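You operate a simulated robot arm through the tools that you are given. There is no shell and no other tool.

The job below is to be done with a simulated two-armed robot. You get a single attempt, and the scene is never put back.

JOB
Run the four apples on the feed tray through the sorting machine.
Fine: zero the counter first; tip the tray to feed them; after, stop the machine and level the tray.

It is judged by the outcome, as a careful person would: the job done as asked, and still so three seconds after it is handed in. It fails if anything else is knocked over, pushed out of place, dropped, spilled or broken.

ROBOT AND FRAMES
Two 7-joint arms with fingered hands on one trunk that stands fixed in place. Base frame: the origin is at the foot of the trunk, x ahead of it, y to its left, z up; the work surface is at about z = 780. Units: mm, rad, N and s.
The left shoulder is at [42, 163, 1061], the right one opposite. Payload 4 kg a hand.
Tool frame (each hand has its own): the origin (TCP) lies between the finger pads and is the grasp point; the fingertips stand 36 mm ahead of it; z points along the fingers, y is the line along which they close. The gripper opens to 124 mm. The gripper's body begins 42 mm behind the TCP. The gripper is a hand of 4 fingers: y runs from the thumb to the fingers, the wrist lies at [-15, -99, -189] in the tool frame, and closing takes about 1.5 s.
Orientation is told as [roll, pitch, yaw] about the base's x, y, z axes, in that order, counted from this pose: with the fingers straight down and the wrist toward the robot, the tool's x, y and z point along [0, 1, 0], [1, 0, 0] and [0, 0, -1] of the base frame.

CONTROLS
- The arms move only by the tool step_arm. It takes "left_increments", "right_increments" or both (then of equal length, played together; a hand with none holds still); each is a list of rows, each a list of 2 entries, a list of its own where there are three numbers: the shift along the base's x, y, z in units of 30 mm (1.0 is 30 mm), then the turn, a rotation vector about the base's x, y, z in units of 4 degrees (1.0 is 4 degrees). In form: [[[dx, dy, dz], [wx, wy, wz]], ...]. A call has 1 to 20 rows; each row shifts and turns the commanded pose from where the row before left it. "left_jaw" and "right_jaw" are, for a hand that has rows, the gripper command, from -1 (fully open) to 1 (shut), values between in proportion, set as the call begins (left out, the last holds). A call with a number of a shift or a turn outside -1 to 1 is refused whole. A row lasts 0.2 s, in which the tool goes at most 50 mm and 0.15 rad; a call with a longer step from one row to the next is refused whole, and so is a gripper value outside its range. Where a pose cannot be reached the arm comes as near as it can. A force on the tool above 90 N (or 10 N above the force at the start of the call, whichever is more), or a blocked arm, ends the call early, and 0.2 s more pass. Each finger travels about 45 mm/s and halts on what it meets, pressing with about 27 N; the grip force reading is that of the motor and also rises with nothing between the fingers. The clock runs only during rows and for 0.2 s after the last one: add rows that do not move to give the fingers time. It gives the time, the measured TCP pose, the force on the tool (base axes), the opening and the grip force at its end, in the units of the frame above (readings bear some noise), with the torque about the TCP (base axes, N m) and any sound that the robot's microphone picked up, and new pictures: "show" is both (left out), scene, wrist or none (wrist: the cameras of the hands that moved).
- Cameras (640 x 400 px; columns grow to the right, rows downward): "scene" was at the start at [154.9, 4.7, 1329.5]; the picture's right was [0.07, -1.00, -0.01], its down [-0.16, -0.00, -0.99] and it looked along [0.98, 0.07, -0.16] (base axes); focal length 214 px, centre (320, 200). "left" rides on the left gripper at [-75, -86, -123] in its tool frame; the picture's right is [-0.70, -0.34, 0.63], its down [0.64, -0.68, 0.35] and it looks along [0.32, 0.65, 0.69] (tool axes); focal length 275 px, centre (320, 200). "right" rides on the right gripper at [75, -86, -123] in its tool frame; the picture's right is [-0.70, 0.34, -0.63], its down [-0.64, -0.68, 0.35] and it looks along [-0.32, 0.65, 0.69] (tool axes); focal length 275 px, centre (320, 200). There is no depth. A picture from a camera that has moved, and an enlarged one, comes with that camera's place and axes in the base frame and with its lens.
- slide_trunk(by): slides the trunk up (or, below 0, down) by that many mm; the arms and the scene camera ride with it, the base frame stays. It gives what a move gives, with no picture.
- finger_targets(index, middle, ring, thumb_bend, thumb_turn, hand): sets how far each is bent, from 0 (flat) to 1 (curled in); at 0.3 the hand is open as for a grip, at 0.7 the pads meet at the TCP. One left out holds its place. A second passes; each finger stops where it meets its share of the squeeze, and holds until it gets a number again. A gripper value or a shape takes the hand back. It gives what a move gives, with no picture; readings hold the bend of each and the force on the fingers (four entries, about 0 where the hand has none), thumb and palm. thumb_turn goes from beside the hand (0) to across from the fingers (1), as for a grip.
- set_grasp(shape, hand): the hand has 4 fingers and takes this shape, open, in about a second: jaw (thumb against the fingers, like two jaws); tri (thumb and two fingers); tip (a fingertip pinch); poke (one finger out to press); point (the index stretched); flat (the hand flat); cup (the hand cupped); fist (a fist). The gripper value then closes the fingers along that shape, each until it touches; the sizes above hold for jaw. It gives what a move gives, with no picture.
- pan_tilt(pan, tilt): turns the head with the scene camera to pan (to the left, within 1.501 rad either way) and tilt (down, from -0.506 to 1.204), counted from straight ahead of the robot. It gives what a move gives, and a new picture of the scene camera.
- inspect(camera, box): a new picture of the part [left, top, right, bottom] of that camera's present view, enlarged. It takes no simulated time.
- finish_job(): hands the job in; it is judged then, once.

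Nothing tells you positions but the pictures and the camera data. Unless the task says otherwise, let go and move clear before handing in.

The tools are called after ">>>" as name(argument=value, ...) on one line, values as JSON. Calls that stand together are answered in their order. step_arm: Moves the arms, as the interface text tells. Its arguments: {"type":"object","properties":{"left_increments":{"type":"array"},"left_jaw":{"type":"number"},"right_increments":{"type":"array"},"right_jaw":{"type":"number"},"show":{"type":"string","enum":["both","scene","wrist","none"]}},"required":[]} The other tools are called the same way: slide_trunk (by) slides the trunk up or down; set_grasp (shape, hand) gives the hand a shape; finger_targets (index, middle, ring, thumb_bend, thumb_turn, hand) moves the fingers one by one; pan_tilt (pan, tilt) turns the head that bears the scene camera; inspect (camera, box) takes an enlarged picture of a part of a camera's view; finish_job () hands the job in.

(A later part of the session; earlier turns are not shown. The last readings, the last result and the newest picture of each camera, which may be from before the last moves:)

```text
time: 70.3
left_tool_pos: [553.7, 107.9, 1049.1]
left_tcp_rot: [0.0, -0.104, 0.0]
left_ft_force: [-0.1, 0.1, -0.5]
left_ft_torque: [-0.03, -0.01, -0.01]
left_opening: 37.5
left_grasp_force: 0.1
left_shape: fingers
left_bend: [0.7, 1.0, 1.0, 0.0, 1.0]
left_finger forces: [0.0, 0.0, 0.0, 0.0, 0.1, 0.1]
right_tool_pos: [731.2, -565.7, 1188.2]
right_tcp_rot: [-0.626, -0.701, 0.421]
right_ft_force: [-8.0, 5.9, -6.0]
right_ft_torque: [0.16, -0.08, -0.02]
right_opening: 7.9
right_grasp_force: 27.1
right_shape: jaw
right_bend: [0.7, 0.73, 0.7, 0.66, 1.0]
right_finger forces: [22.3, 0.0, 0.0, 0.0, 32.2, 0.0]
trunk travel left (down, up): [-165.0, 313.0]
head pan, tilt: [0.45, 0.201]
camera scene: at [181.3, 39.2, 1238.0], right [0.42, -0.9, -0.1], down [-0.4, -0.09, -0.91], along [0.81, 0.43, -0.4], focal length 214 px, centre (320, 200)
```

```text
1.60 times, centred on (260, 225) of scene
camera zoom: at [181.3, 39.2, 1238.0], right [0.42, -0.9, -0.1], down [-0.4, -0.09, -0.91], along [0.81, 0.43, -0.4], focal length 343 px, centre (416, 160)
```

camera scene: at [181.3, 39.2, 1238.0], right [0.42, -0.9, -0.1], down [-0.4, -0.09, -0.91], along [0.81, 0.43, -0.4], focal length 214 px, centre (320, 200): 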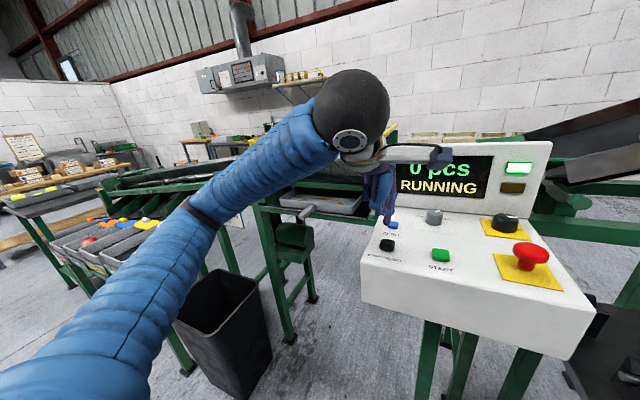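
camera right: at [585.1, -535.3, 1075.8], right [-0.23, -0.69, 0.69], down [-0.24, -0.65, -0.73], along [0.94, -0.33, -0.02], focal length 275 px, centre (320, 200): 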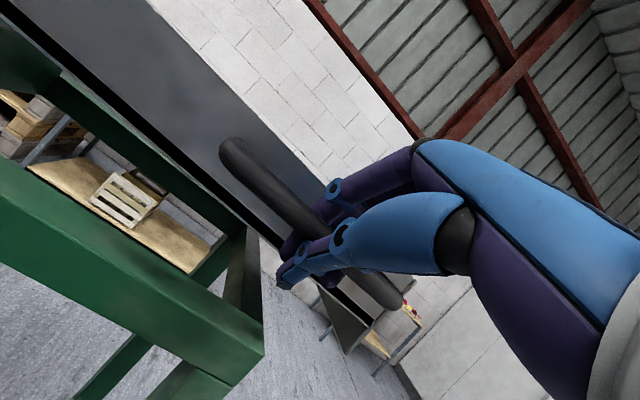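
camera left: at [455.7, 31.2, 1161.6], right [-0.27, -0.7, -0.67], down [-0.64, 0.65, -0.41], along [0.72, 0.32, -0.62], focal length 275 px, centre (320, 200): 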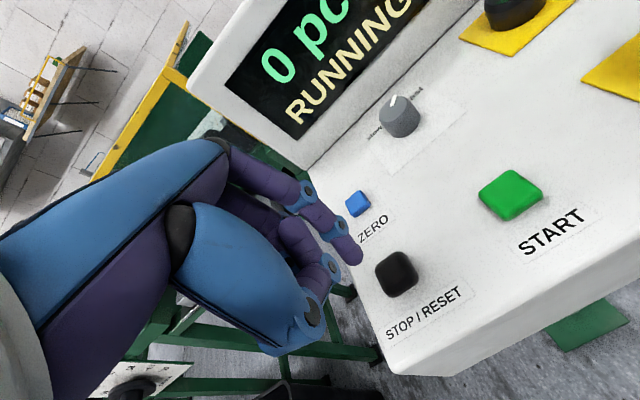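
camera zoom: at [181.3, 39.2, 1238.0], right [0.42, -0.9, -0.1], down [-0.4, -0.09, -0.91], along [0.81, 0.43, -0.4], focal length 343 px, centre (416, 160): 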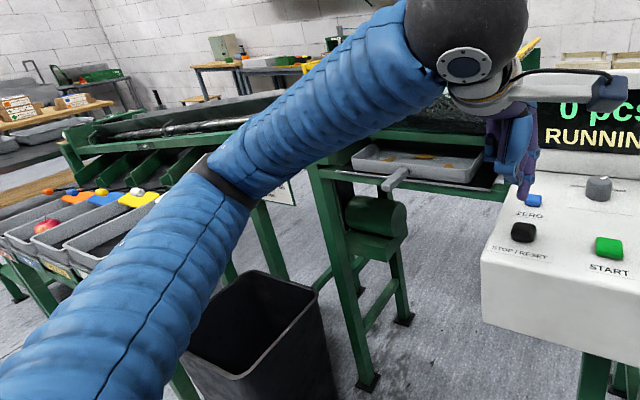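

>>> step_arm(right_increments=[[[0, 0, 0], [0, 0, 0]], [[0, 0, 0], [0, 0, 0]], [[0, 0, 0], [0, 0, 0]], [[0, 0, 0], [0, 0, 0]], [[0, 0, 0], [0, 0, 0]]], show="scene")

>>> inspect(camera="scene", box=[0, 140, 240, 290])

>>> inspect(camera="scene", box=[240, 120, 480, 270])

```text
time: 71.5
left_tool_pos: [553.2, 107.1, 1048.6]
left_tcp_rot: [-0.001, -0.105, 0.0]
left_ft_force: [-0.7, -0.3, 0.5]
left_ft_torque: [0.02, -0.02, -0.01]
left_opening: 37.4
left_grasp_force: 0.1
left_shape: fingers
left_bend: [0.7, 1.0, 1.0, 0.0, 1.0]
left_finger forces: [0.0, 0.0, 0.0, 0.0, 0.0, 0.0]
right_tool_pos: [730.6, -566.3, 1187.4]
right_tcp_rot: [-0.625, -0.7, 0.42]
right_ft_force: [-8.1, 6.5, -6.7]
right_ft_torque: [0.13, -0.08, 0.02]
right_opening: 8.0
right_grasp_force: 27.0
right_shape: jaw
right_bend: [0.7, 0.73, 0.7, 0.66, 1.0]
right_finger forces: [22.2, 0.1, 0.0, 0.0, 32.3, 0.0]
trunk travel left (down, up): [-165.0, 313.0]
head pan, tilt: [0.45, 0.201]
camera scene: at [181.2, 39.3, 1238.0], right [0.42, -0.9, -0.1], down [-0.4, -0.09, -0.91], along [0.81, 0.43, -0.4], focal length 214 px, centre (320, 200)
```

scene: 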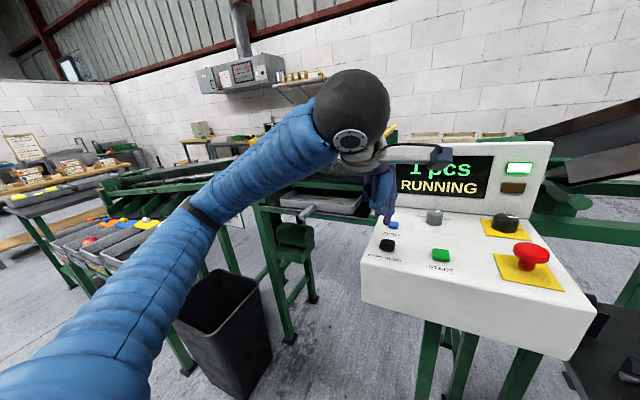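

```text
2.67 times, centred on (120, 215) of scene
camera zoom: at [181.2, 39.3, 1238.0], right [0.42, -0.9, -0.1], down [-0.4, -0.09, -0.91], along [0.81, 0.43, -0.4], focal length 572 px, centre (853, 160)
```

zoom: 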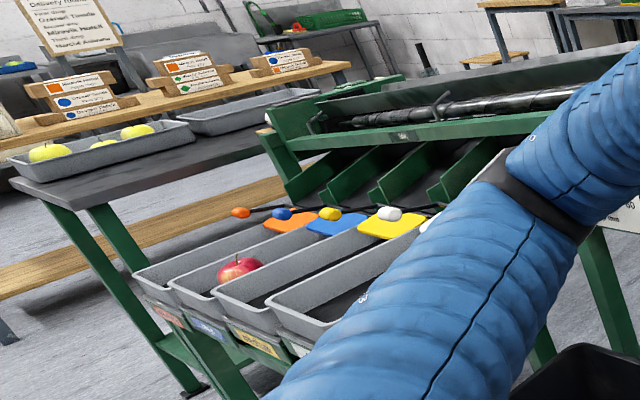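

```text
2.67 times, centred on (360, 195) of scene
camera zoom: at [181.2, 39.3, 1238.0], right [0.42, -0.9, -0.1], down [-0.4, -0.09, -0.91], along [0.81, 0.43, -0.4], focal length 572 px, centre (213, 213)
```

zoom: 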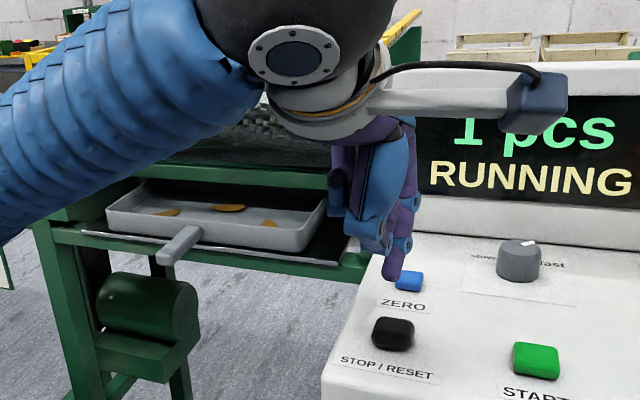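

1 pcs counted and the machine runs well. I return the view to the tray and raise it a little more for the next apple.

>>> pan_tilt(pan=-0.2, tilt=0.2)

>>> step_arm(right_increments=[[[0, 0.07, 0.11], [-0.19, 0, 0]], [[0, 0.07, 0.11], [-0.19, 0, 0]], [[0, 0, 0], [0, 0, 0]]], show="scene")

>>> inspect(camera="scene", box=[280, 80, 480, 205])

```text
time: 72.5
left_tool_pos: [551.8, 107.1, 1049.5]
left_tcp_rot: [-0.001, -0.105, 0.001]
left_ft_force: [-0.2, 0.0, 0.6]
left_ft_torque: [-0.02, 0.0, 0.02]
left_opening: 37.7
left_grasp_force: 0.1
left_shape: fingers
left_bend: [0.7, 1.0, 1.0, 0.0, 1.0]
left_finger forces: [0.0, 0.1, 0.0, 0.0, 0.0, 0.0]
right_tool_pos: [731.4, -567.4, 1186.5]
right_tcp_rot: [-0.628, -0.7, 0.421]
right_ft_force: [-8.5, 6.6, -5.9]
right_ft_torque: [0.15, -0.07, -0.03]
right_opening: 8.1
right_grasp_force: 27.0
right_shape: jaw
right_bend: [0.7, 0.73, 0.7, 0.66, 1.0]
right_finger forces: [22.2, 0.1, 0.0, 0.0, 32.3, 0.0]
trunk travel left (down, up): [-165.0, 313.0]
head pan, tilt: [-0.201, 0.201]
camera scene: at [188.5, -19.8, 1236.3], right [-0.19, -0.98, 0.05], down [-0.42, 0.04, -0.91], along [0.89, -0.19, -0.42], focal length 214 px, centre (320, 200)
```

scene: 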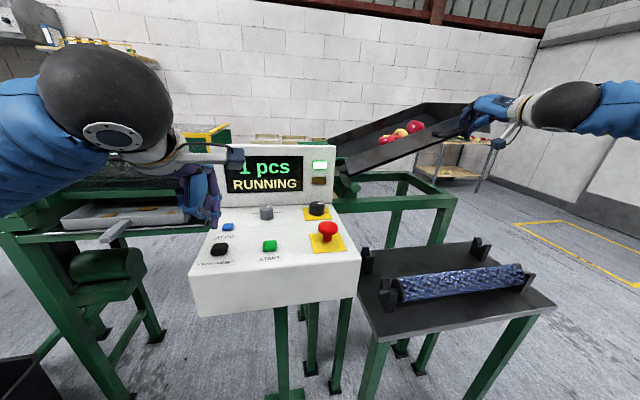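

```text
time: 73.3
left_tool_pos: [553.3, 106.0, 1050.1]
left_tcp_rot: [0.001, -0.105, 0.0]
left_ft_force: [-0.1, 0.1, 0.9]
left_ft_torque: [0.02, 0.02, 0.0]
left_opening: 37.3
left_grasp_force: 0.1
left_shape: fingers
left_bend: [0.7, 1.0, 1.0, 0.0, 1.0]
left_finger forces: [0.0, 0.0, 0.0, 0.1, 0.0, 0.0]
right_tool_pos: [730.8, -564.3, 1192.8]
right_tcp_rot: [-0.658, -0.686, 0.439]
right_ft_force: [-11.3, 3.6, -11.7]
right_ft_torque: [0.12, -0.04, -0.02]
right_opening: 8.1
right_grasp_force: 26.7
right_shape: jaw
right_bend: [0.7, 0.73, 0.7, 0.66, 1.0]
right_finger forces: [20.3, 0.0, 0.1, 0.0, 36.1, 0.1]
trunk travel left (down, up): [-165.0, 313.0]
head pan, tilt: [-0.201, 0.201]
camera scene: at [188.5, -20.4, 1236.2], right [-0.19, -0.98, 0.05], down [-0.42, 0.04, -0.91], along [0.89, -0.2, -0.42], focal length 214 px, centre (320, 200)
```

scene: 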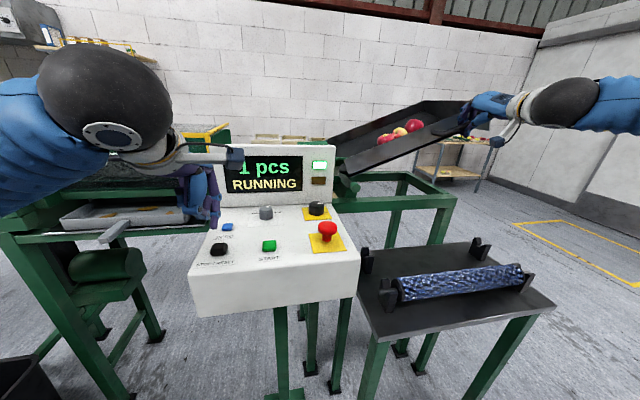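

```text
3.20 times, centred on (380, 142) of scene
camera zoom: at [188.5, -20.4, 1236.2], right [-0.19, -0.98, 0.05], down [-0.42, 0.04, -0.91], along [0.89, -0.2, -0.42], focal length 686 px, centre (128, 384)
```

zoom: 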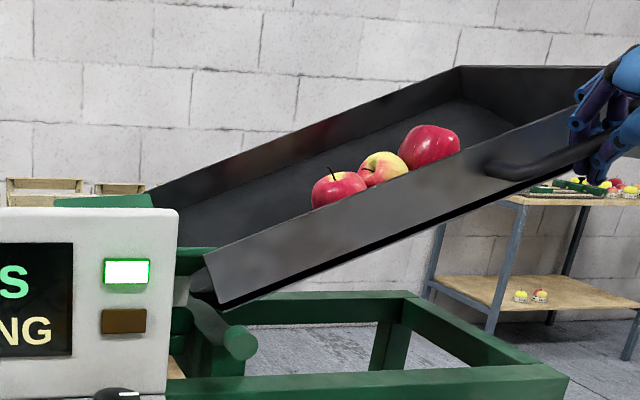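

>>> step_arm(right_increments=[[[0, 0.07, 0.1], [-0.18, 0, 0]], [[0, 0.07, 0.1], [-0.18, 0, 0]], [[0, 0, 0], [0, 0, 0]]], show="scene")

>>> inspect(camera="scene", box=[280, 80, 480, 205])

```text
time: 74.1
left_tool_pos: [553.6, 104.3, 1049.8]
left_tcp_rot: [0.002, -0.103, 0.001]
left_ft_force: [-0.6, 0.0, -0.3]
left_ft_torque: [-0.02, 0.01, -0.01]
left_opening: 37.2
left_grasp_force: 0.0
left_shape: fingers
left_bend: [0.7, 1.0, 1.0, 0.0, 1.0]
left_finger forces: [0.0, 0.0, 0.0, 0.0, 0.1, 0.0]
right_tool_pos: [732.1, -562.7, 1196.1]
right_tcp_rot: [-0.682, -0.677, 0.452]
right_ft_force: [-13.3, -6.8, -31.1]
right_ft_torque: [-0.05, 0.12, -0.11]
right_opening: 10.9
right_grasp_force: 27.1
right_shape: jaw
right_bend: [0.7, 0.73, 0.7, 0.65, 1.0]
right_finger forces: [17.3, 0.0, 0.0, 0.1, 44.6, 0.0]
trunk travel left (down, up): [-165.0, 313.0]
head pan, tilt: [-0.201, 0.201]
camera scene: at [189.8, -22.4, 1235.7], right [-0.19, -0.98, 0.04], down [-0.42, 0.04, -0.91], along [0.89, -0.19, -0.42], focal length 214 px, centre (320, 200)
```

scene: 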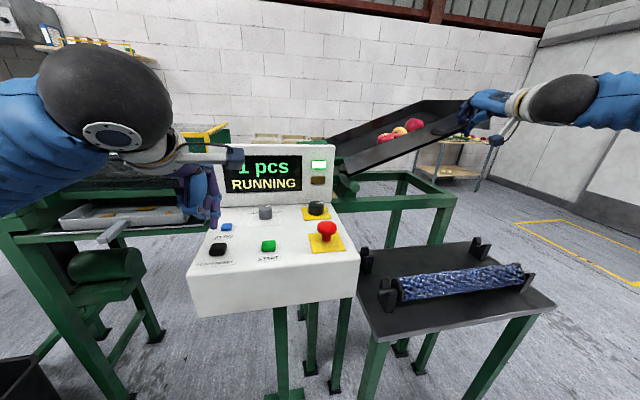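

```text
3.20 times, centred on (380, 142) of scene
camera zoom: at [189.8, -22.4, 1235.7], right [-0.19, -0.98, 0.04], down [-0.42, 0.04, -0.91], along [0.89, -0.19, -0.42], focal length 686 px, centre (128, 384)
```

zoom: 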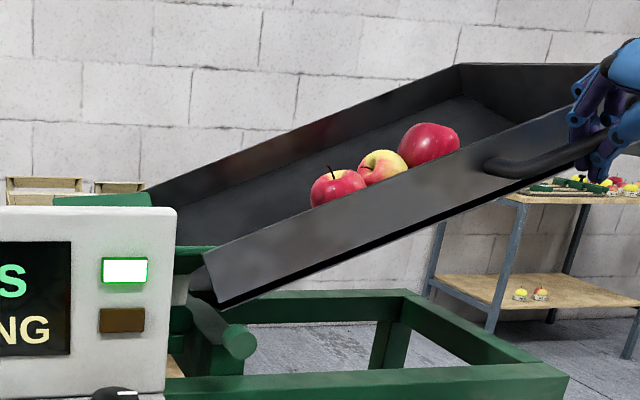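

The tray has reached its mechanical stop (~25°) and three apples are leaning on each other. I ease off the stop and jog the tray briskly to free them.

>>> step_arm(right_increments=[[[0, -0.1, -0.18], [0.28, 0, 0]], [[0, -0.3, -0.5], [0.73, 0, 0]], [[0, 0.3, 0.5], [-0.73, 0, 0]], [[0, -0.3, -0.5], [0.73, 0, 0]], [[0, 0.3, 0.5], [-0.73, 0, 0]], [[0, 0, 0], [0, 0, 0]]], show="scene")

>>> inspect(camera="scene", box=[280, 80, 480, 205])

```text
time: 75.5
left_tool_pos: [553.5, 106.2, 1048.6]
left_tcp_rot: [0.0, -0.104, 0.0]
left_ft_force: [-1.0, 0.6, 0.0]
left_ft_torque: [-0.02, 0.0, 0.0]
left_opening: 37.1
left_grasp_force: 0.1
left_shape: fingers
left_bend: [0.7, 1.0, 1.0, 0.0, 1.0]
left_finger forces: [0.1, 0.1, 0.1, 0.0, 0.0, 0.0]
right_tool_pos: [730.1, -563.5, 1194.1]
right_tcp_rot: [-0.66, -0.686, 0.443]
right_ft_force: [-9.6, -3.9, -13.9]
right_ft_torque: [0.07, 0.04, -0.11]
right_opening: 8.4
right_grasp_force: 27.6
right_shape: jaw
right_bend: [0.7, 0.73, 0.7, 0.66, 1.0]
right_finger forces: [20.6, 0.0, 0.0, 0.1, 37.7, 0.0]
trunk travel left (down, up): [-165.0, 313.0]
head pan, tilt: [-0.201, 0.201]
camera scene: at [189.0, -21.2, 1236.0], right [-0.19, -0.98, 0.05], down [-0.42, 0.04, -0.91], along [0.89, -0.2, -0.42], focal length 214 px, centre (320, 200)
```

scene: 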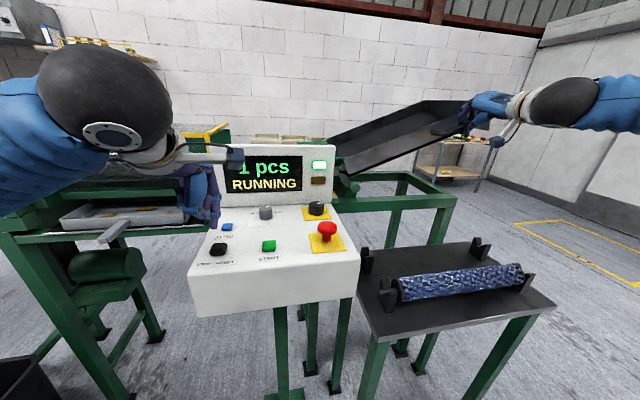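

```text
3.20 times, centred on (380, 142) of scene
camera zoom: at [189.0, -21.2, 1236.0], right [-0.19, -0.98, 0.05], down [-0.42, 0.04, -0.91], along [0.89, -0.2, -0.42], focal length 686 px, centre (128, 384)
```

zoom: 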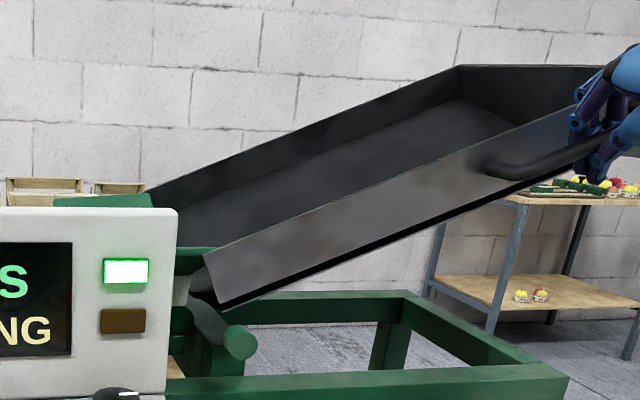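

All three have rolled off onto the conveyor. I hold and wait for the count.

>>> step_arm(right_increments=[[[0, 0, 0], [0, 0, 0]], [[0, 0, 0], [0, 0, 0]], [[0, 0, 0], [0, 0, 0]]], show="scene")

>>> inspect(camera="left", box=[0, 0, 640, 400])

>>> step_arm(right_increments=[[[0, 0, 0], [0, 0, 0]], [[0, 0, 0], [0, 0, 0]], [[0, 0, 0], [0, 0, 0]]], show="scene")

>>> inspect(camera="left", box=[0, 0, 640, 400])

```text
time: 76.3
left_tool_pos: [553.0, 105.8, 1050.6]
left_tcp_rot: [0.001, -0.105, 0.0]
left_ft_force: [0.3, 1.2, 0.1]
left_ft_torque: [-0.04, 0.0, 0.02]
left_opening: 37.6
left_grasp_force: 0.0
left_shape: fingers
left_bend: [0.7, 1.0, 1.0, 0.0, 1.0]
left_finger forces: [0.0, 0.0, 0.1, 0.0, 0.0, 0.0]
right_tool_pos: [730.9, -563.6, 1193.8]
right_tcp_rot: [-0.663, -0.686, 0.443]
right_ft_force: [-10.6, -4.5, -17.9]
right_ft_torque: [0.06, 0.0, -0.11]
right_opening: 8.5
right_grasp_force: 27.1
right_shape: jaw
right_bend: [0.7, 0.73, 0.7, 0.66, 1.0]
right_finger forces: [20.1, 0.0, 0.0, 0.0, 38.8, 0.0]
trunk travel left (down, up): [-165.0, 313.0]
head pan, tilt: [-0.201, 0.201]
camera scene: at [189.0, -21.4, 1236.1], right [-0.19, -0.98, 0.05], down [-0.42, 0.04, -0.91], along [0.89, -0.2, -0.42], focal length 214 px, centre (320, 200)
```

scene: 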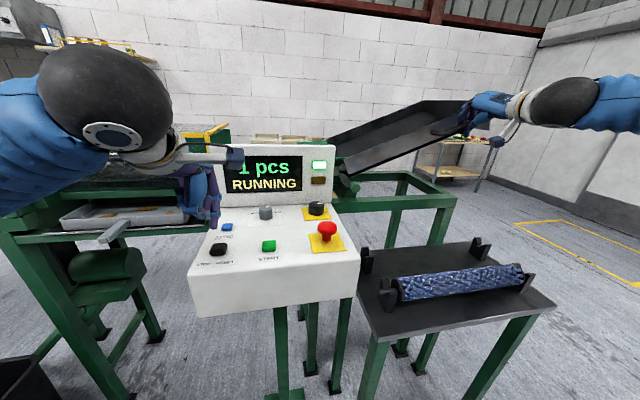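

```text
1.00 times, centred on (320, 200) of left (not enlarged: the box is as wide or as high as the picture)
camera zoom: at [456.0, 29.9, 1161.4], right [-0.27, -0.7, -0.67], down [-0.64, 0.65, -0.41], along [0.72, 0.32, -0.62], focal length 275 px, centre (320, 200)
```

zoom: 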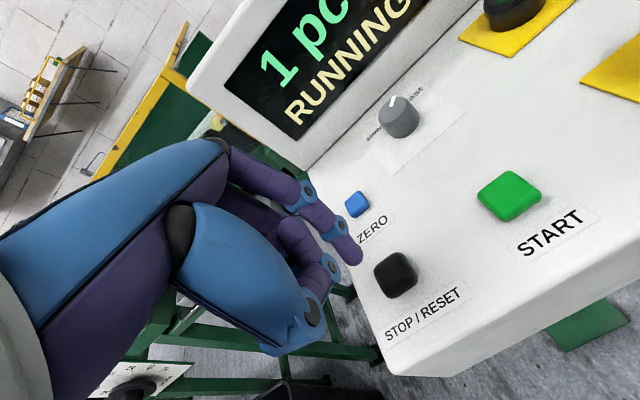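

```text
time: 77.1
left_tool_pos: [553.5, 105.5, 1049.9]
left_tcp_rot: [0.001, -0.105, 0.002]
left_ft_force: [-0.6, 0.0, 0.0]
left_ft_torque: [-0.03, -0.02, -0.01]
left_opening: 37.4
left_grasp_force: 0.1
left_shape: fingers
left_bend: [0.7, 1.0, 1.0, 0.0, 1.0]
left_finger forces: [0.0, 0.0, 0.0, 0.1, 0.0, 0.0]
right_tool_pos: [731.6, -563.5, 1193.9]
right_tcp_rot: [-0.662, -0.687, 0.442]
right_ft_force: [-10.5, -4.8, -19.9]
right_ft_torque: [-0.01, 0.04, -0.1]
right_opening: 8.5
right_grasp_force: 26.6
right_shape: jaw
right_bend: [0.7, 0.73, 0.7, 0.66, 1.0]
right_finger forces: [19.8, 0.1, 0.1, 0.0, 39.3, 0.1]
trunk travel left (down, up): [-165.0, 313.0]
head pan, tilt: [-0.201, 0.201]
camera scene: at [189.1, -21.4, 1236.1], right [-0.19, -0.98, 0.04], down [-0.42, 0.04, -0.91], along [0.89, -0.19, -0.42], focal length 214 px, centre (320, 200)
```

scene: 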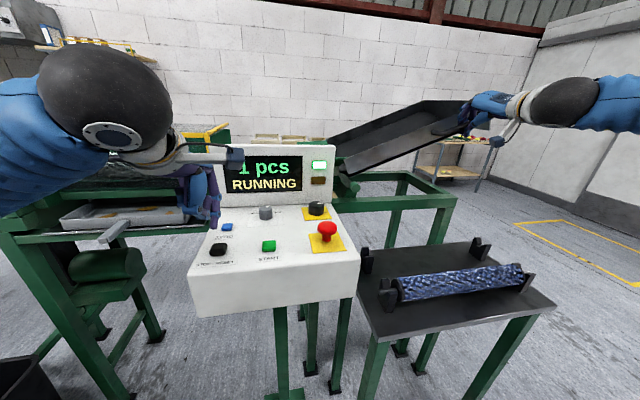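

```text
1.00 times, centred on (320, 200) of left (not enlarged: the box is as wide or as high as the picture)
camera zoom: at [456.0, 29.9, 1161.4], right [-0.27, -0.7, -0.67], down [-0.64, 0.65, -0.41], along [0.72, 0.32, -0.62], focal length 275 px, centre (320, 200)
```

zoom: 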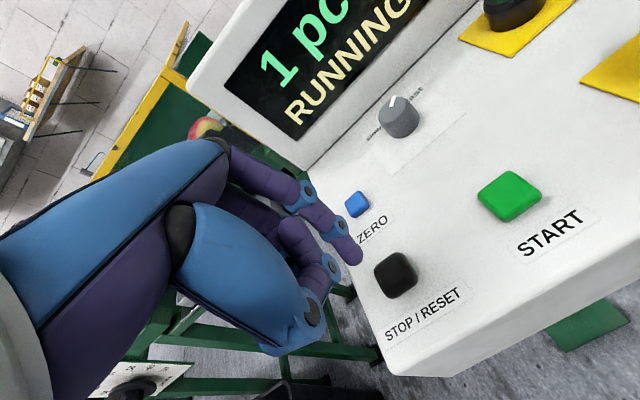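

>>> pan_tilt(pan=0.45, tilt=0.2)

>>> step_arm(right_increments=[[[0, -0.05, -0.1], [0.15, 0, 0]], [[0, 0, 0], [0, 0, 0]], [[0, 0, 0], [0, 0, 0]], [[0, 0, 0], [0, 0, 0]], [[0, 0, 0], [0, 0, 0]]], show="scene")

>>> inspect(camera="scene", box=[0, 140, 240, 290])

```text
time: 78.1
left_tool_pos: [552.3, 106.5, 1049.1]
left_tcp_rot: [0.002, -0.105, 0.002]
left_ft_force: [-0.2, 0.1, -0.8]
left_ft_torque: [-0.01, -0.01, -0.01]
left_opening: 37.5
left_grasp_force: 0.0
left_shape: fingers
left_bend: [0.7, 1.0, 1.0, 0.0, 1.0]
left_finger forces: [0.0, 0.0, 0.0, 0.0, 0.0, 0.0]
right_tool_pos: [731.6, -563.0, 1193.8]
right_tcp_rot: [-0.662, -0.686, 0.444]
right_ft_force: [-9.9, -5.3, -19.0]
right_ft_torque: [0.01, 0.0, -0.14]
right_opening: 8.5
right_grasp_force: 27.3
right_shape: jaw
right_bend: [0.7, 0.73, 0.7, 0.66, 1.0]
right_finger forces: [19.7, 0.1, 0.0, 0.0, 39.4, 0.0]
trunk travel left (down, up): [-165.0, 313.0]
head pan, tilt: [0.45, 0.201]
camera scene: at [181.9, 37.6, 1237.9], right [0.42, -0.9, -0.1], down [-0.4, -0.09, -0.91], along [0.81, 0.43, -0.4], focal length 214 px, centre (320, 200)
```

scene: 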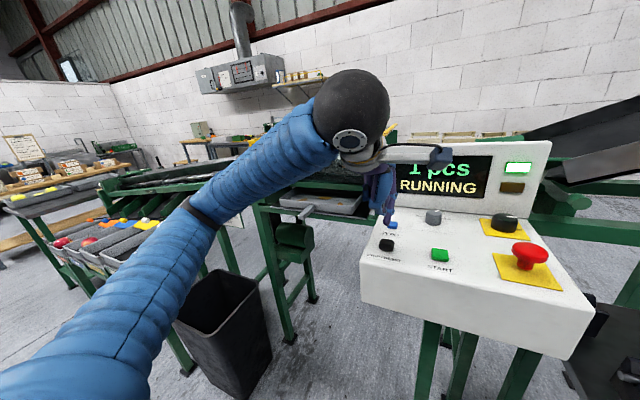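

```text
time: 79.3
left_tool_pos: [553.2, 106.1, 1051.0]
left_tcp_rot: [0.002, -0.104, 0.0]
left_ft_force: [0.2, -0.4, 0.5]
left_ft_torque: [-0.05, 0.0, 0.0]
left_opening: 37.5
left_grasp_force: 0.1
left_shape: fingers
left_bend: [0.7, 1.0, 1.0, 0.0, 1.0]
left_finger forces: [0.0, 0.0, 0.0, 0.0, 0.1, 0.0]
right_tool_pos: [730.4, -564.0, 1192.6]
right_tcp_rot: [-0.652, -0.69, 0.439]
right_ft_force: [-5.1, -1.0, -3.6]
right_ft_torque: [0.13, -0.07, -0.14]
right_opening: 7.5
right_grasp_force: 26.9
right_shape: jaw
right_bend: [0.7, 0.73, 0.7, 0.66, 1.0]
right_finger forces: [24.4, 0.1, 0.0, 0.1, 31.0, 0.1]
trunk travel left (down, up): [-165.0, 313.0]
head pan, tilt: [0.45, 0.201]
camera scene: at [181.3, 38.8, 1238.1], right [0.42, -0.9, -0.1], down [-0.4, -0.09, -0.91], along [0.81, 0.43, -0.4], focal length 214 px, centre (320, 200)
```

scene: 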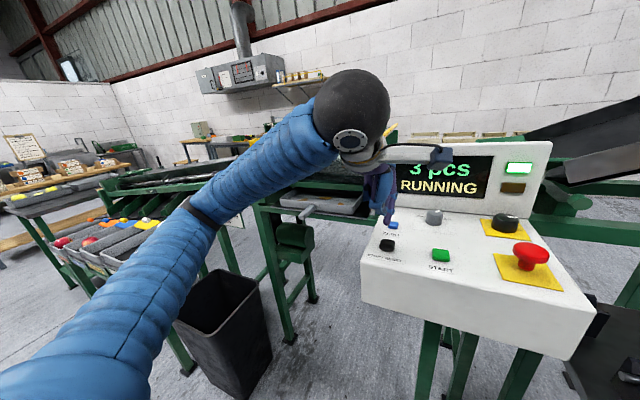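

```text
2.67 times, centred on (120, 215) of scene
camera zoom: at [181.3, 38.8, 1238.1], right [0.42, -0.9, -0.1], down [-0.4, -0.09, -0.91], along [0.81, 0.43, -0.4], focal length 572 px, centre (853, 160)
```

zoom: 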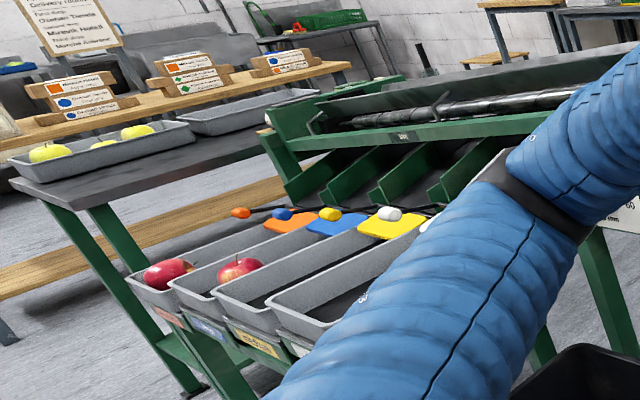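

3 pcs so far, the first apple has arrived in its bin. I keep waiting for the fourth and for all to reach the bins.

>>> step_arm(right_increments=[[[0, 0, 0], [0, 0, 0]], [[0, 0, 0], [0, 0, 0]], [[0, 0, 0], [0, 0, 0]], [[0, 0, 0], [0, 0, 0]], [[0, 0, 0], [0, 0, 0]], [[0, 0, 0], [0, 0, 0]], [[0, 0, 0], [0, 0, 0]], [[0, 0, 0], [0, 0, 0]]], show="scene")

>>> inspect(camera="scene", box=[0, 140, 240, 290])

>>> inspect(camera="left", box=[0, 0, 640, 400])

```text
time: 81.1
left_tool_pos: [551.7, 106.1, 1050.9]
left_tcp_rot: [0.001, -0.106, 0.0]
left_ft_force: [-0.3, -1.1, -0.5]
left_ft_torque: [0.01, 0.01, 0.0]
left_opening: 37.4
left_grasp_force: 0.1
left_shape: fingers
left_bend: [0.7, 1.0, 1.0, 0.0, 1.0]
left_finger forces: [0.0, 0.0, 0.0, 0.0, 0.0, 0.1]
right_tool_pos: [730.6, -563.8, 1191.6]
right_tcp_rot: [-0.653, -0.691, 0.436]
right_ft_force: [-3.7, -0.6, -0.9]
right_ft_torque: [0.18, -0.15, -0.18]
right_opening: 7.0
right_grasp_force: 26.5
right_shape: jaw
right_bend: [0.7, 0.73, 0.7, 0.67, 1.0]
right_finger forces: [25.0, 0.0, 0.0, 0.0, 30.4, 0.0]
trunk travel left (down, up): [-165.0, 313.0]
head pan, tilt: [0.45, 0.201]
camera scene: at [181.2, 38.9, 1238.0], right [0.42, -0.9, -0.1], down [-0.4, -0.09, -0.91], along [0.81, 0.43, -0.4], focal length 214 px, centre (320, 200)
```

scene: 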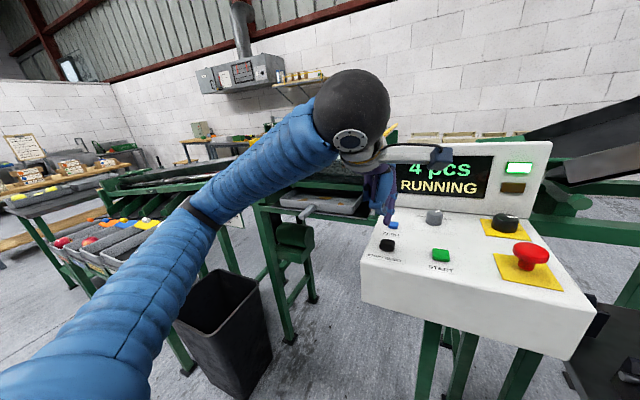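

```text
2.67 times, centred on (120, 215) of scene
camera zoom: at [181.2, 38.9, 1238.0], right [0.42, -0.9, -0.1], down [-0.4, -0.09, -0.91], along [0.81, 0.43, -0.4], focal length 572 px, centre (853, 160)
```

zoom: 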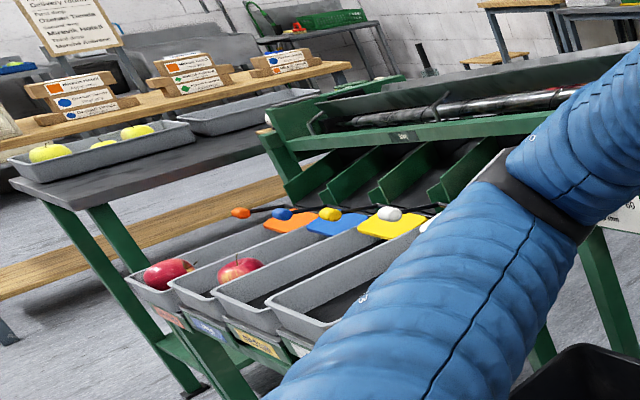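

```text
1.00 times, centred on (320, 200) of left (not enlarged: the box is as wide or as high as the picture)
camera zoom: at [455.4, 31.0, 1161.8], right [-0.27, -0.7, -0.67], down [-0.64, 0.64, -0.42], along [0.72, 0.32, -0.62], focal length 275 px, centre (320, 200)
```

zoom: 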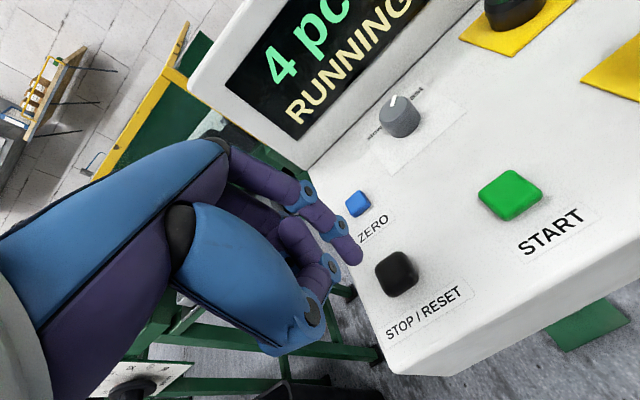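

4 pcs counted; an apple is still travelling along the sizing roller, so I wait until they are all down in the bins.

>>> step_arm(right_increments=[[[0, 0, 0], [0, 0, 0]], [[0, 0, 0], [0, 0, 0]], [[0, 0, 0], [0, 0, 0]], [[0, 0, 0], [0, 0, 0]], [[0, 0, 0], [0, 0, 0]], [[0, 0, 0], [0, 0, 0]], [[0, 0, 0], [0, 0, 0]], [[0, 0, 0], [0, 0, 0]], [[0, 0, 0], [0, 0, 0]], [[0, 0, 0], [0, 0, 0]]], show="scene")

>>> inspect(camera="scene", box=[0, 140, 240, 290])

>>> step_arm(right_increments=[[[0, 0, 0], [0, 0, 0]], [[0, 0, 0], [0, 0, 0]], [[0, 0, 0], [0, 0, 0]], [[0, 0, 0], [0, 0, 0]], [[0, 0, 0], [0, 0, 0]], [[0, 0, 0], [0, 0, 0]], [[0, 0, 0], [0, 0, 0]], [[0, 0, 0], [0, 0, 0]], [[0, 0, 0], [0, 0, 0]], [[0, 0, 0], [0, 0, 0]]], show="scene")

>>> inspect(camera="scene", box=[0, 140, 240, 290])

```text
time: 83.3
left_tool_pos: [552.4, 105.8, 1049.7]
left_tcp_rot: [-0.001, -0.105, 0.0]
left_ft_force: [0.5, 0.9, -0.4]
left_ft_torque: [0.0, -0.03, 0.01]
left_opening: 37.5
left_grasp_force: 0.0
left_shape: fingers
left_bend: [0.7, 1.0, 1.0, 0.0, 1.0]
left_finger forces: [0.0, 0.0, 0.0, 0.0, 0.1, 0.0]
right_tool_pos: [731.3, -564.6, 1191.4]
right_tcp_rot: [-0.653, -0.691, 0.436]
right_ft_force: [-4.7, -0.7, -0.6]
right_ft_torque: [0.17, -0.09, -0.12]
right_opening: 7.3
right_grasp_force: 26.8
right_shape: jaw
right_bend: [0.7, 0.73, 0.7, 0.67, 1.0]
right_finger forces: [25.0, 0.0, 0.1, 0.0, 30.5, 0.0]
trunk travel left (down, up): [-165.0, 313.0]
head pan, tilt: [0.45, 0.201]
camera scene: at [181.2, 38.9, 1238.0], right [0.42, -0.9, -0.1], down [-0.4, -0.09, -0.91], along [0.81, 0.43, -0.4], focal length 214 px, centre (320, 200)
```

scene: 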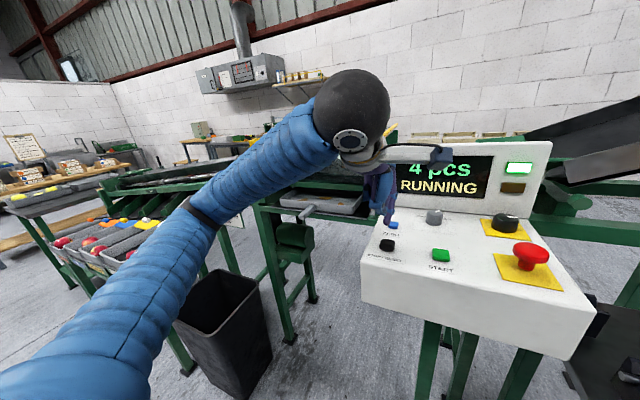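

```text
2.67 times, centred on (120, 215) of scene
camera zoom: at [181.2, 38.9, 1238.0], right [0.42, -0.9, -0.1], down [-0.4, -0.09, -0.91], along [0.81, 0.43, -0.4], focal length 572 px, centre (853, 160)
```

zoom: 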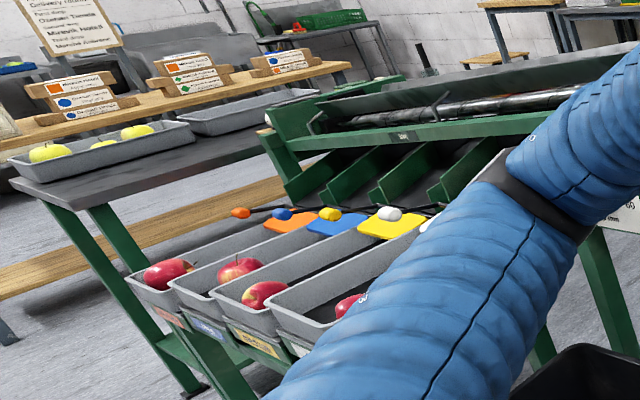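

```text
time: 85.5
left_tool_pos: [553.0, 105.7, 1049.2]
left_tcp_rot: [0.0, -0.105, -0.001]
left_ft_force: [0.7, 0.6, 0.7]
left_ft_torque: [-0.01, 0.01, 0.0]
left_opening: 37.1
left_grasp_force: 0.1
left_shape: fingers
left_bend: [0.7, 1.0, 1.0, 0.0, 1.0]
left_finger forces: [0.0, 0.0, 0.1, 0.1, 0.0, 0.1]
right_tool_pos: [732.1, -564.1, 1191.5]
right_tcp_rot: [-0.652, -0.69, 0.437]
right_ft_force: [-5.5, -1.6, -1.3]
right_ft_torque: [0.23, -0.09, -0.13]
right_opening: 7.2
right_grasp_force: 26.9
right_shape: jaw
right_bend: [0.7, 0.73, 0.7, 0.67, 1.0]
right_finger forces: [25.0, 0.0, 0.0, 0.1, 30.4, 0.0]
trunk travel left (down, up): [-165.0, 313.0]
head pan, tilt: [0.45, 0.201]
camera scene: at [181.2, 38.9, 1238.0], right [0.42, -0.9, -0.1], down [-0.4, -0.09, -0.91], along [0.81, 0.43, -0.4], focal length 214 px, centre (320, 200)
```

scene: 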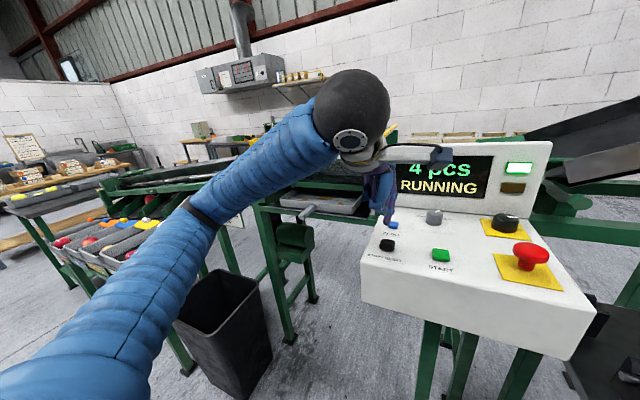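

```text
2.67 times, centred on (120, 215) of scene
camera zoom: at [181.2, 38.9, 1238.0], right [0.42, -0.9, -0.1], down [-0.4, -0.09, -0.91], along [0.81, 0.43, -0.4], focal length 572 px, centre (853, 160)
```

zoom: 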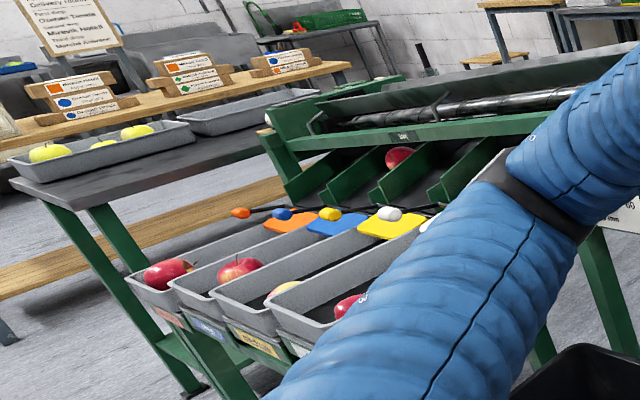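

The last apple is coming down a chute. I wait a little longer.

>>> step_arm(right_increments=[[[0, 0, 0], [0, 0, 0]], [[0, 0, 0], [0, 0, 0]], [[0, 0, 0], [0, 0, 0]], [[0, 0, 0], [0, 0, 0]], [[0, 0, 0], [0, 0, 0]], [[0, 0, 0], [0, 0, 0]], [[0, 0, 0], [0, 0, 0]], [[0, 0, 0], [0, 0, 0]], [[0, 0, 0], [0, 0, 0]], [[0, 0, 0], [0, 0, 0]], [[0, 0, 0], [0, 0, 0]], [[0, 0, 0], [0, 0, 0]]], show="scene")

>>> inspect(camera="scene", box=[0, 140, 240, 290])

>>> inspect(camera="left", box=[260, 160, 500, 310])

```text
time: 88.1
left_tool_pos: [553.7, 107.0, 1050.6]
left_tcp_rot: [0.0, -0.106, 0.001]
left_ft_force: [-0.7, 0.8, -0.1]
left_ft_torque: [-0.02, 0.01, 0.02]
left_opening: 37.1
left_grasp_force: 0.0
left_shape: fingers
left_bend: [0.7, 1.0, 1.0, 0.0, 1.0]
left_finger forces: [0.0, 0.0, 0.0, 0.1, 0.1, 0.0]
right_tool_pos: [730.2, -562.8, 1190.9]
right_tcp_rot: [-0.652, -0.693, 0.435]
right_ft_force: [-5.3, -1.1, -1.4]
right_ft_torque: [0.18, -0.11, -0.15]
right_opening: 7.6
right_grasp_force: 26.8
right_shape: jaw
right_bend: [0.7, 0.73, 0.7, 0.67, 1.0]
right_finger forces: [25.0, 0.0, 0.1, 0.0, 30.4, 0.0]
trunk travel left (down, up): [-165.0, 313.0]
head pan, tilt: [0.45, 0.201]
camera scene: at [181.2, 38.9, 1238.0], right [0.42, -0.9, -0.1], down [-0.4, -0.09, -0.91], along [0.81, 0.43, -0.4], focal length 214 px, centre (320, 200)
```

scene: 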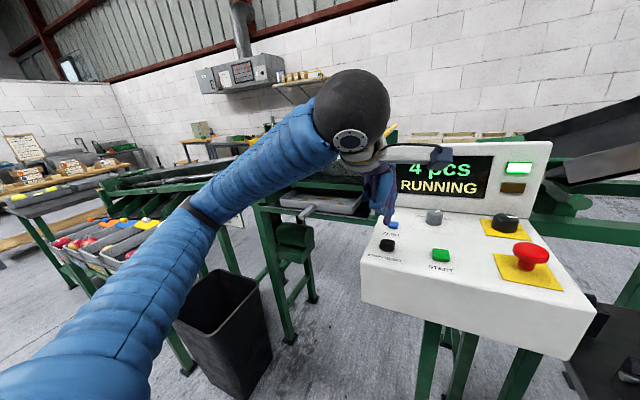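

```text
2.67 times, centred on (120, 215) of scene
camera zoom: at [181.2, 38.9, 1238.0], right [0.42, -0.9, -0.1], down [-0.4, -0.09, -0.91], along [0.81, 0.43, -0.4], focal length 572 px, centre (853, 160)
```

zoom: 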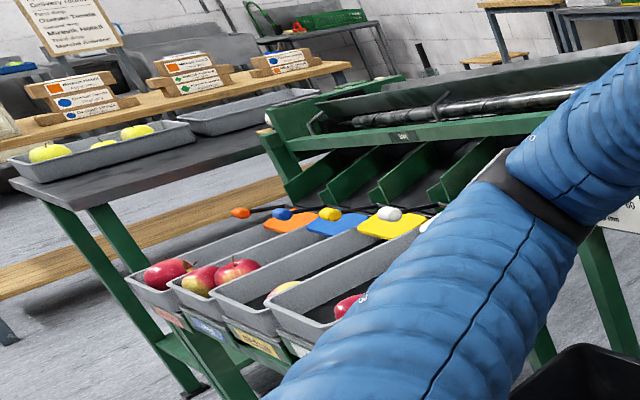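

```text
2.67 times, centred on (380, 235) of left
camera zoom: at [455.4, 31.0, 1161.8], right [-0.27, -0.7, -0.67], down [-0.64, 0.64, -0.42], along [0.72, 0.32, -0.62], focal length 734 px, centre (160, 107)
```

zoom: 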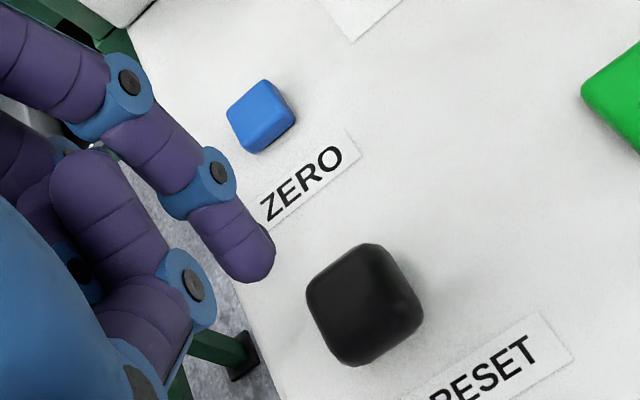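

All four new apples are in the bins (orange, blue, yellow, white). The finger is in line with STOP, so I press it.

>>> step_arm(left_increments=[[[0.029, 0, -0.278], [0, 0, 0]], [[0.029, 0, -0.278], [0, 0, 0]], [[0.029, 0, -0.278], [0, 0, 0]], [[0.029, 0, -0.278], [0, 0, 0]], [[0.029, 0, -0.278], [0, 0, 0]], [[0.007, 0, -0.066], [0, 0, 0]], [[0.007, 0, -0.066], [0, 0, 0]], [[0.007, 0, -0.066], [0, 0, 0]], [[0.007, 0, -0.066], [0, 0, 0]], [[0.007, 0, -0.066], [0, 0, 0]], [[0.007, 0, -0.066], [0, 0, 0]]], show="both")

```text
time: 90.5
left_tool_pos: [558.2, 106.5, 999.6]
left_tcp_rot: [-0.003, -0.112, 0.001]
left_ft_force: [21.5, -9.3, 74.0]
left_ft_torque: [-0.63, -0.92, 0.08]
left_opening: 32.8
left_grasp_force: 37.0
left_shape: fingers
left_bend: [0.72, 1.0, 1.0, 0.0, 1.0]
left_finger forces: [73.7, 0.0, 0.0, 0.1, 0.1, 0.0]
right_tool_pos: [729.6, -564.4, 1191.8]
right_tcp_rot: [-0.651, -0.691, 0.435]
right_ft_force: [1.9, 5.1, -9.5]
right_ft_torque: [0.05, 0.02, -0.15]
right_opening: 7.2
right_grasp_force: 27.3
right_shape: jaw
right_bend: [0.7, 0.73, 0.7, 0.67, 1.0]
right_finger forces: [25.5, 0.1, 0.0, 0.1, 29.6, 0.0]
trunk travel left (down, up): [-165.0, 313.0]
head pan, tilt: [0.45, 0.201]
heard: click
camera scene: at [180.4, 37.7, 1238.9], right [0.42, -0.9, -0.1], down [-0.4, -0.09, -0.91], along [0.81, 0.43, -0.4], focal length 214 px, centre (320, 200)
camera left: at [460.4, 29.9, 1110.8], right [-0.26, -0.7, -0.67], down [-0.64, 0.64, -0.42], along [0.72, 0.31, -0.62], focal length 275 px, centre (320, 200)
```

scene: 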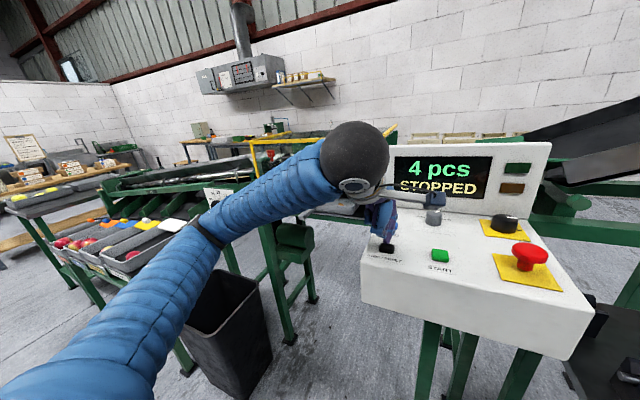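
left: 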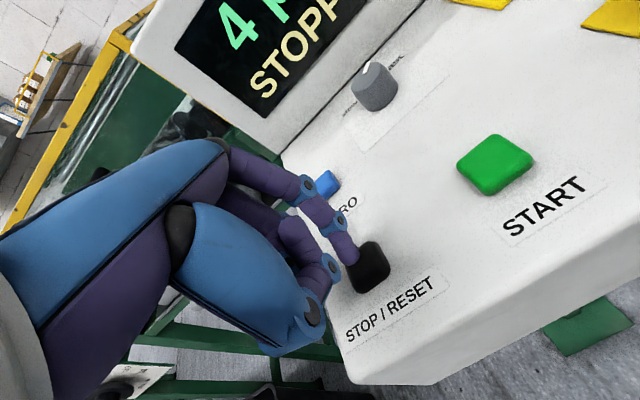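

STOPPED with 4 pcs. I lift the left hand clear, then lower the tray back along the same arc.

>>> step_arm(left_increments=[[[-0.03, 0, 0.3], [0, 0, 0]], [[-0.03, 0, 0.7], [0, 0, 0]], [[-0.03, 0.1, 0.9], [0, 0, 0]], [[0, 0.1, 0.9], [0, 0, 0]], [[0, 0.1, 0.9], [0, 0, 0]]], show="none")

>>> pan_tilt(pan=-0.25, tilt=0.2)

>>> step_arm(right_increments=[[[0, -0.0907, -0.1767], [0.29, 0, 0]], [[0, -0.0907, -0.1767], [0.29, 0, 0]], [[0, -0.0907, -0.1767], [0.29, 0, 0]], [[0, -0.0907, -0.1767], [0.29, 0, 0]], [[0, -0.0907, -0.1767], [0.29, 0, 0]], [[0, -0.0907, -0.2153], [0.336, 0, 0]], [[0, -0.0907, -0.2153], [0.336, 0, 0]], [[0, -0.0907, -0.2153], [0.336, 0, 0]], [[0, -0.0907, -0.2153], [0.336, 0, 0]], [[0, -0.0907, -0.2153], [0.336, 0, 0]], [[0, -0.0773, -0.2107], [0.302, 0, 0]], [[0, -0.0773, -0.2107], [0.302, 0, 0]], [[0, -0.0773, -0.2107], [0.302, 0, 0]], [[0, -0.0773, -0.2107], [0.302, 0, 0]], [[0, -0.0773, -0.2107], [0.302, 0, 0]]], show="scene")

```text
time: 91.7
left_tool_pos: [555.4, 113.5, 1107.4]
left_tcp_rot: [0.001, -0.103, 0.0]
left_ft_force: [0.4, 0.5, 0.3]
left_ft_torque: [0.02, 0.01, 0.02]
left_opening: 37.2
left_grasp_force: 0.0
left_shape: fingers
left_bend: [0.7, 1.0, 1.0, 0.0, 1.0]
left_finger forces: [0.0, 0.1, 0.0, 0.1, 0.1, 0.0]
right_tool_pos: [730.4, -563.4, 1189.6]
right_tcp_rot: [-0.651, -0.689, 0.437]
right_ft_force: [-9.4, -1.4, -1.9]
right_ft_torque: [0.19, -0.1, -0.14]
right_opening: 7.1
right_grasp_force: 27.0
right_shape: jaw
right_bend: [0.7, 0.73, 0.7, 0.67, 1.0]
right_finger forces: [22.5, 0.0, 0.0, 0.1, 31.6, 0.0]
trunk travel left (down, up): [-165.0, 313.0]
head pan, tilt: [0.45, 0.201]
```

```text
time: 92.8
left_tool_pos: [555.5, 115.0, 1107.4]
left_tcp_rot: [0.0, -0.106, -0.001]
left_ft_force: [-1.6, 0.1, 0.5]
left_ft_torque: [0.01, -0.02, -0.01]
left_opening: 37.3
left_grasp_force: 0.0
left_shape: fingers
left_bend: [0.7, 1.0, 1.0, 0.0, 1.0]
left_finger forces: [0.0, 0.1, 0.0, 0.0, 0.0, 0.0]
right_tool_pos: [730.5, -564.2, 1191.0]
right_tcp_rot: [-0.651, -0.69, 0.435]
right_ft_force: [-8.7, -1.0, -5.1]
right_ft_torque: [0.17, -0.07, -0.11]
right_opening: 6.9
right_grasp_force: 27.0
right_shape: jaw
right_bend: [0.7, 0.73, 0.7, 0.67, 1.0]
right_finger forces: [22.4, 0.0, 0.0, 0.0, 32.3, 0.0]
trunk travel left (down, up): [-165.0, 313.0]
head pan, tilt: [-0.25, 0.201]
camera scene: at [187.3, -24.8, 1236.5], right [-0.24, -0.97, 0.06], down [-0.41, 0.05, -0.91], along [0.88, -0.24, -0.41], focal length 214 px, centre (320, 200)
```

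scene: 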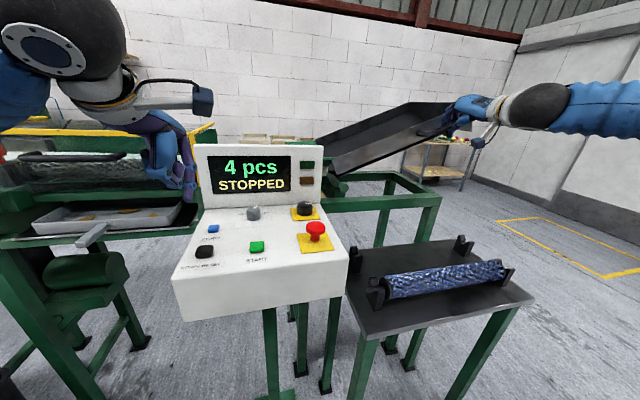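

```text
time: 96.0
left_tool_pos: [556.0, 114.4, 1107.4]
left_tcp_rot: [-0.002, -0.105, -0.002]
left_ft_force: [-0.3, -0.3, 0.6]
left_ft_torque: [-0.04, -0.02, -0.03]
left_opening: 37.5
left_grasp_force: 0.0
left_shape: fingers
left_bend: [0.7, 1.0, 1.0, 0.0, 1.0]
left_finger forces: [0.0, 0.0, 0.1, 0.0, 0.1, 0.0]
right_tool_pos: [730.6, -600.9, 1099.7]
right_tcp_rot: [-0.229, -0.787, 0.151]
right_ft_force: [-6.1, -4.3, 2.4]
right_ft_torque: [0.23, -0.09, -0.24]
right_opening: 6.2
right_grasp_force: 27.2
right_shape: jaw
right_bend: [0.7, 0.73, 0.7, 0.75, 1.0]
right_finger forces: [25.2, 0.0, 0.0, 0.0, 29.5, 0.1]
trunk travel left (down, up): [-165.0, 313.0]
head pan, tilt: [-0.25, 0.201]
camera scene: at [187.2, -25.0, 1236.5], right [-0.24, -0.97, 0.06], down [-0.41, 0.05, -0.91], along [0.88, -0.24, -0.41], focal length 214 px, centre (320, 200)
```

scene: 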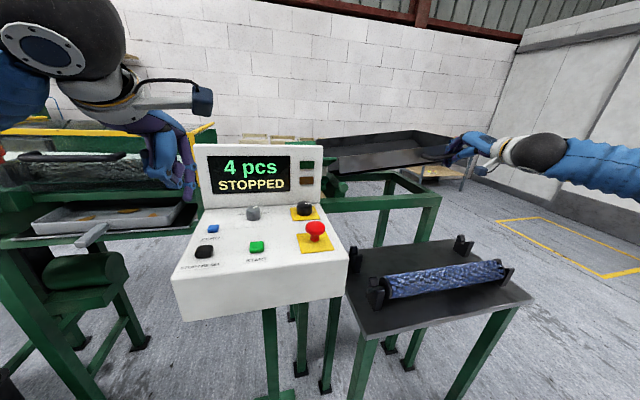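

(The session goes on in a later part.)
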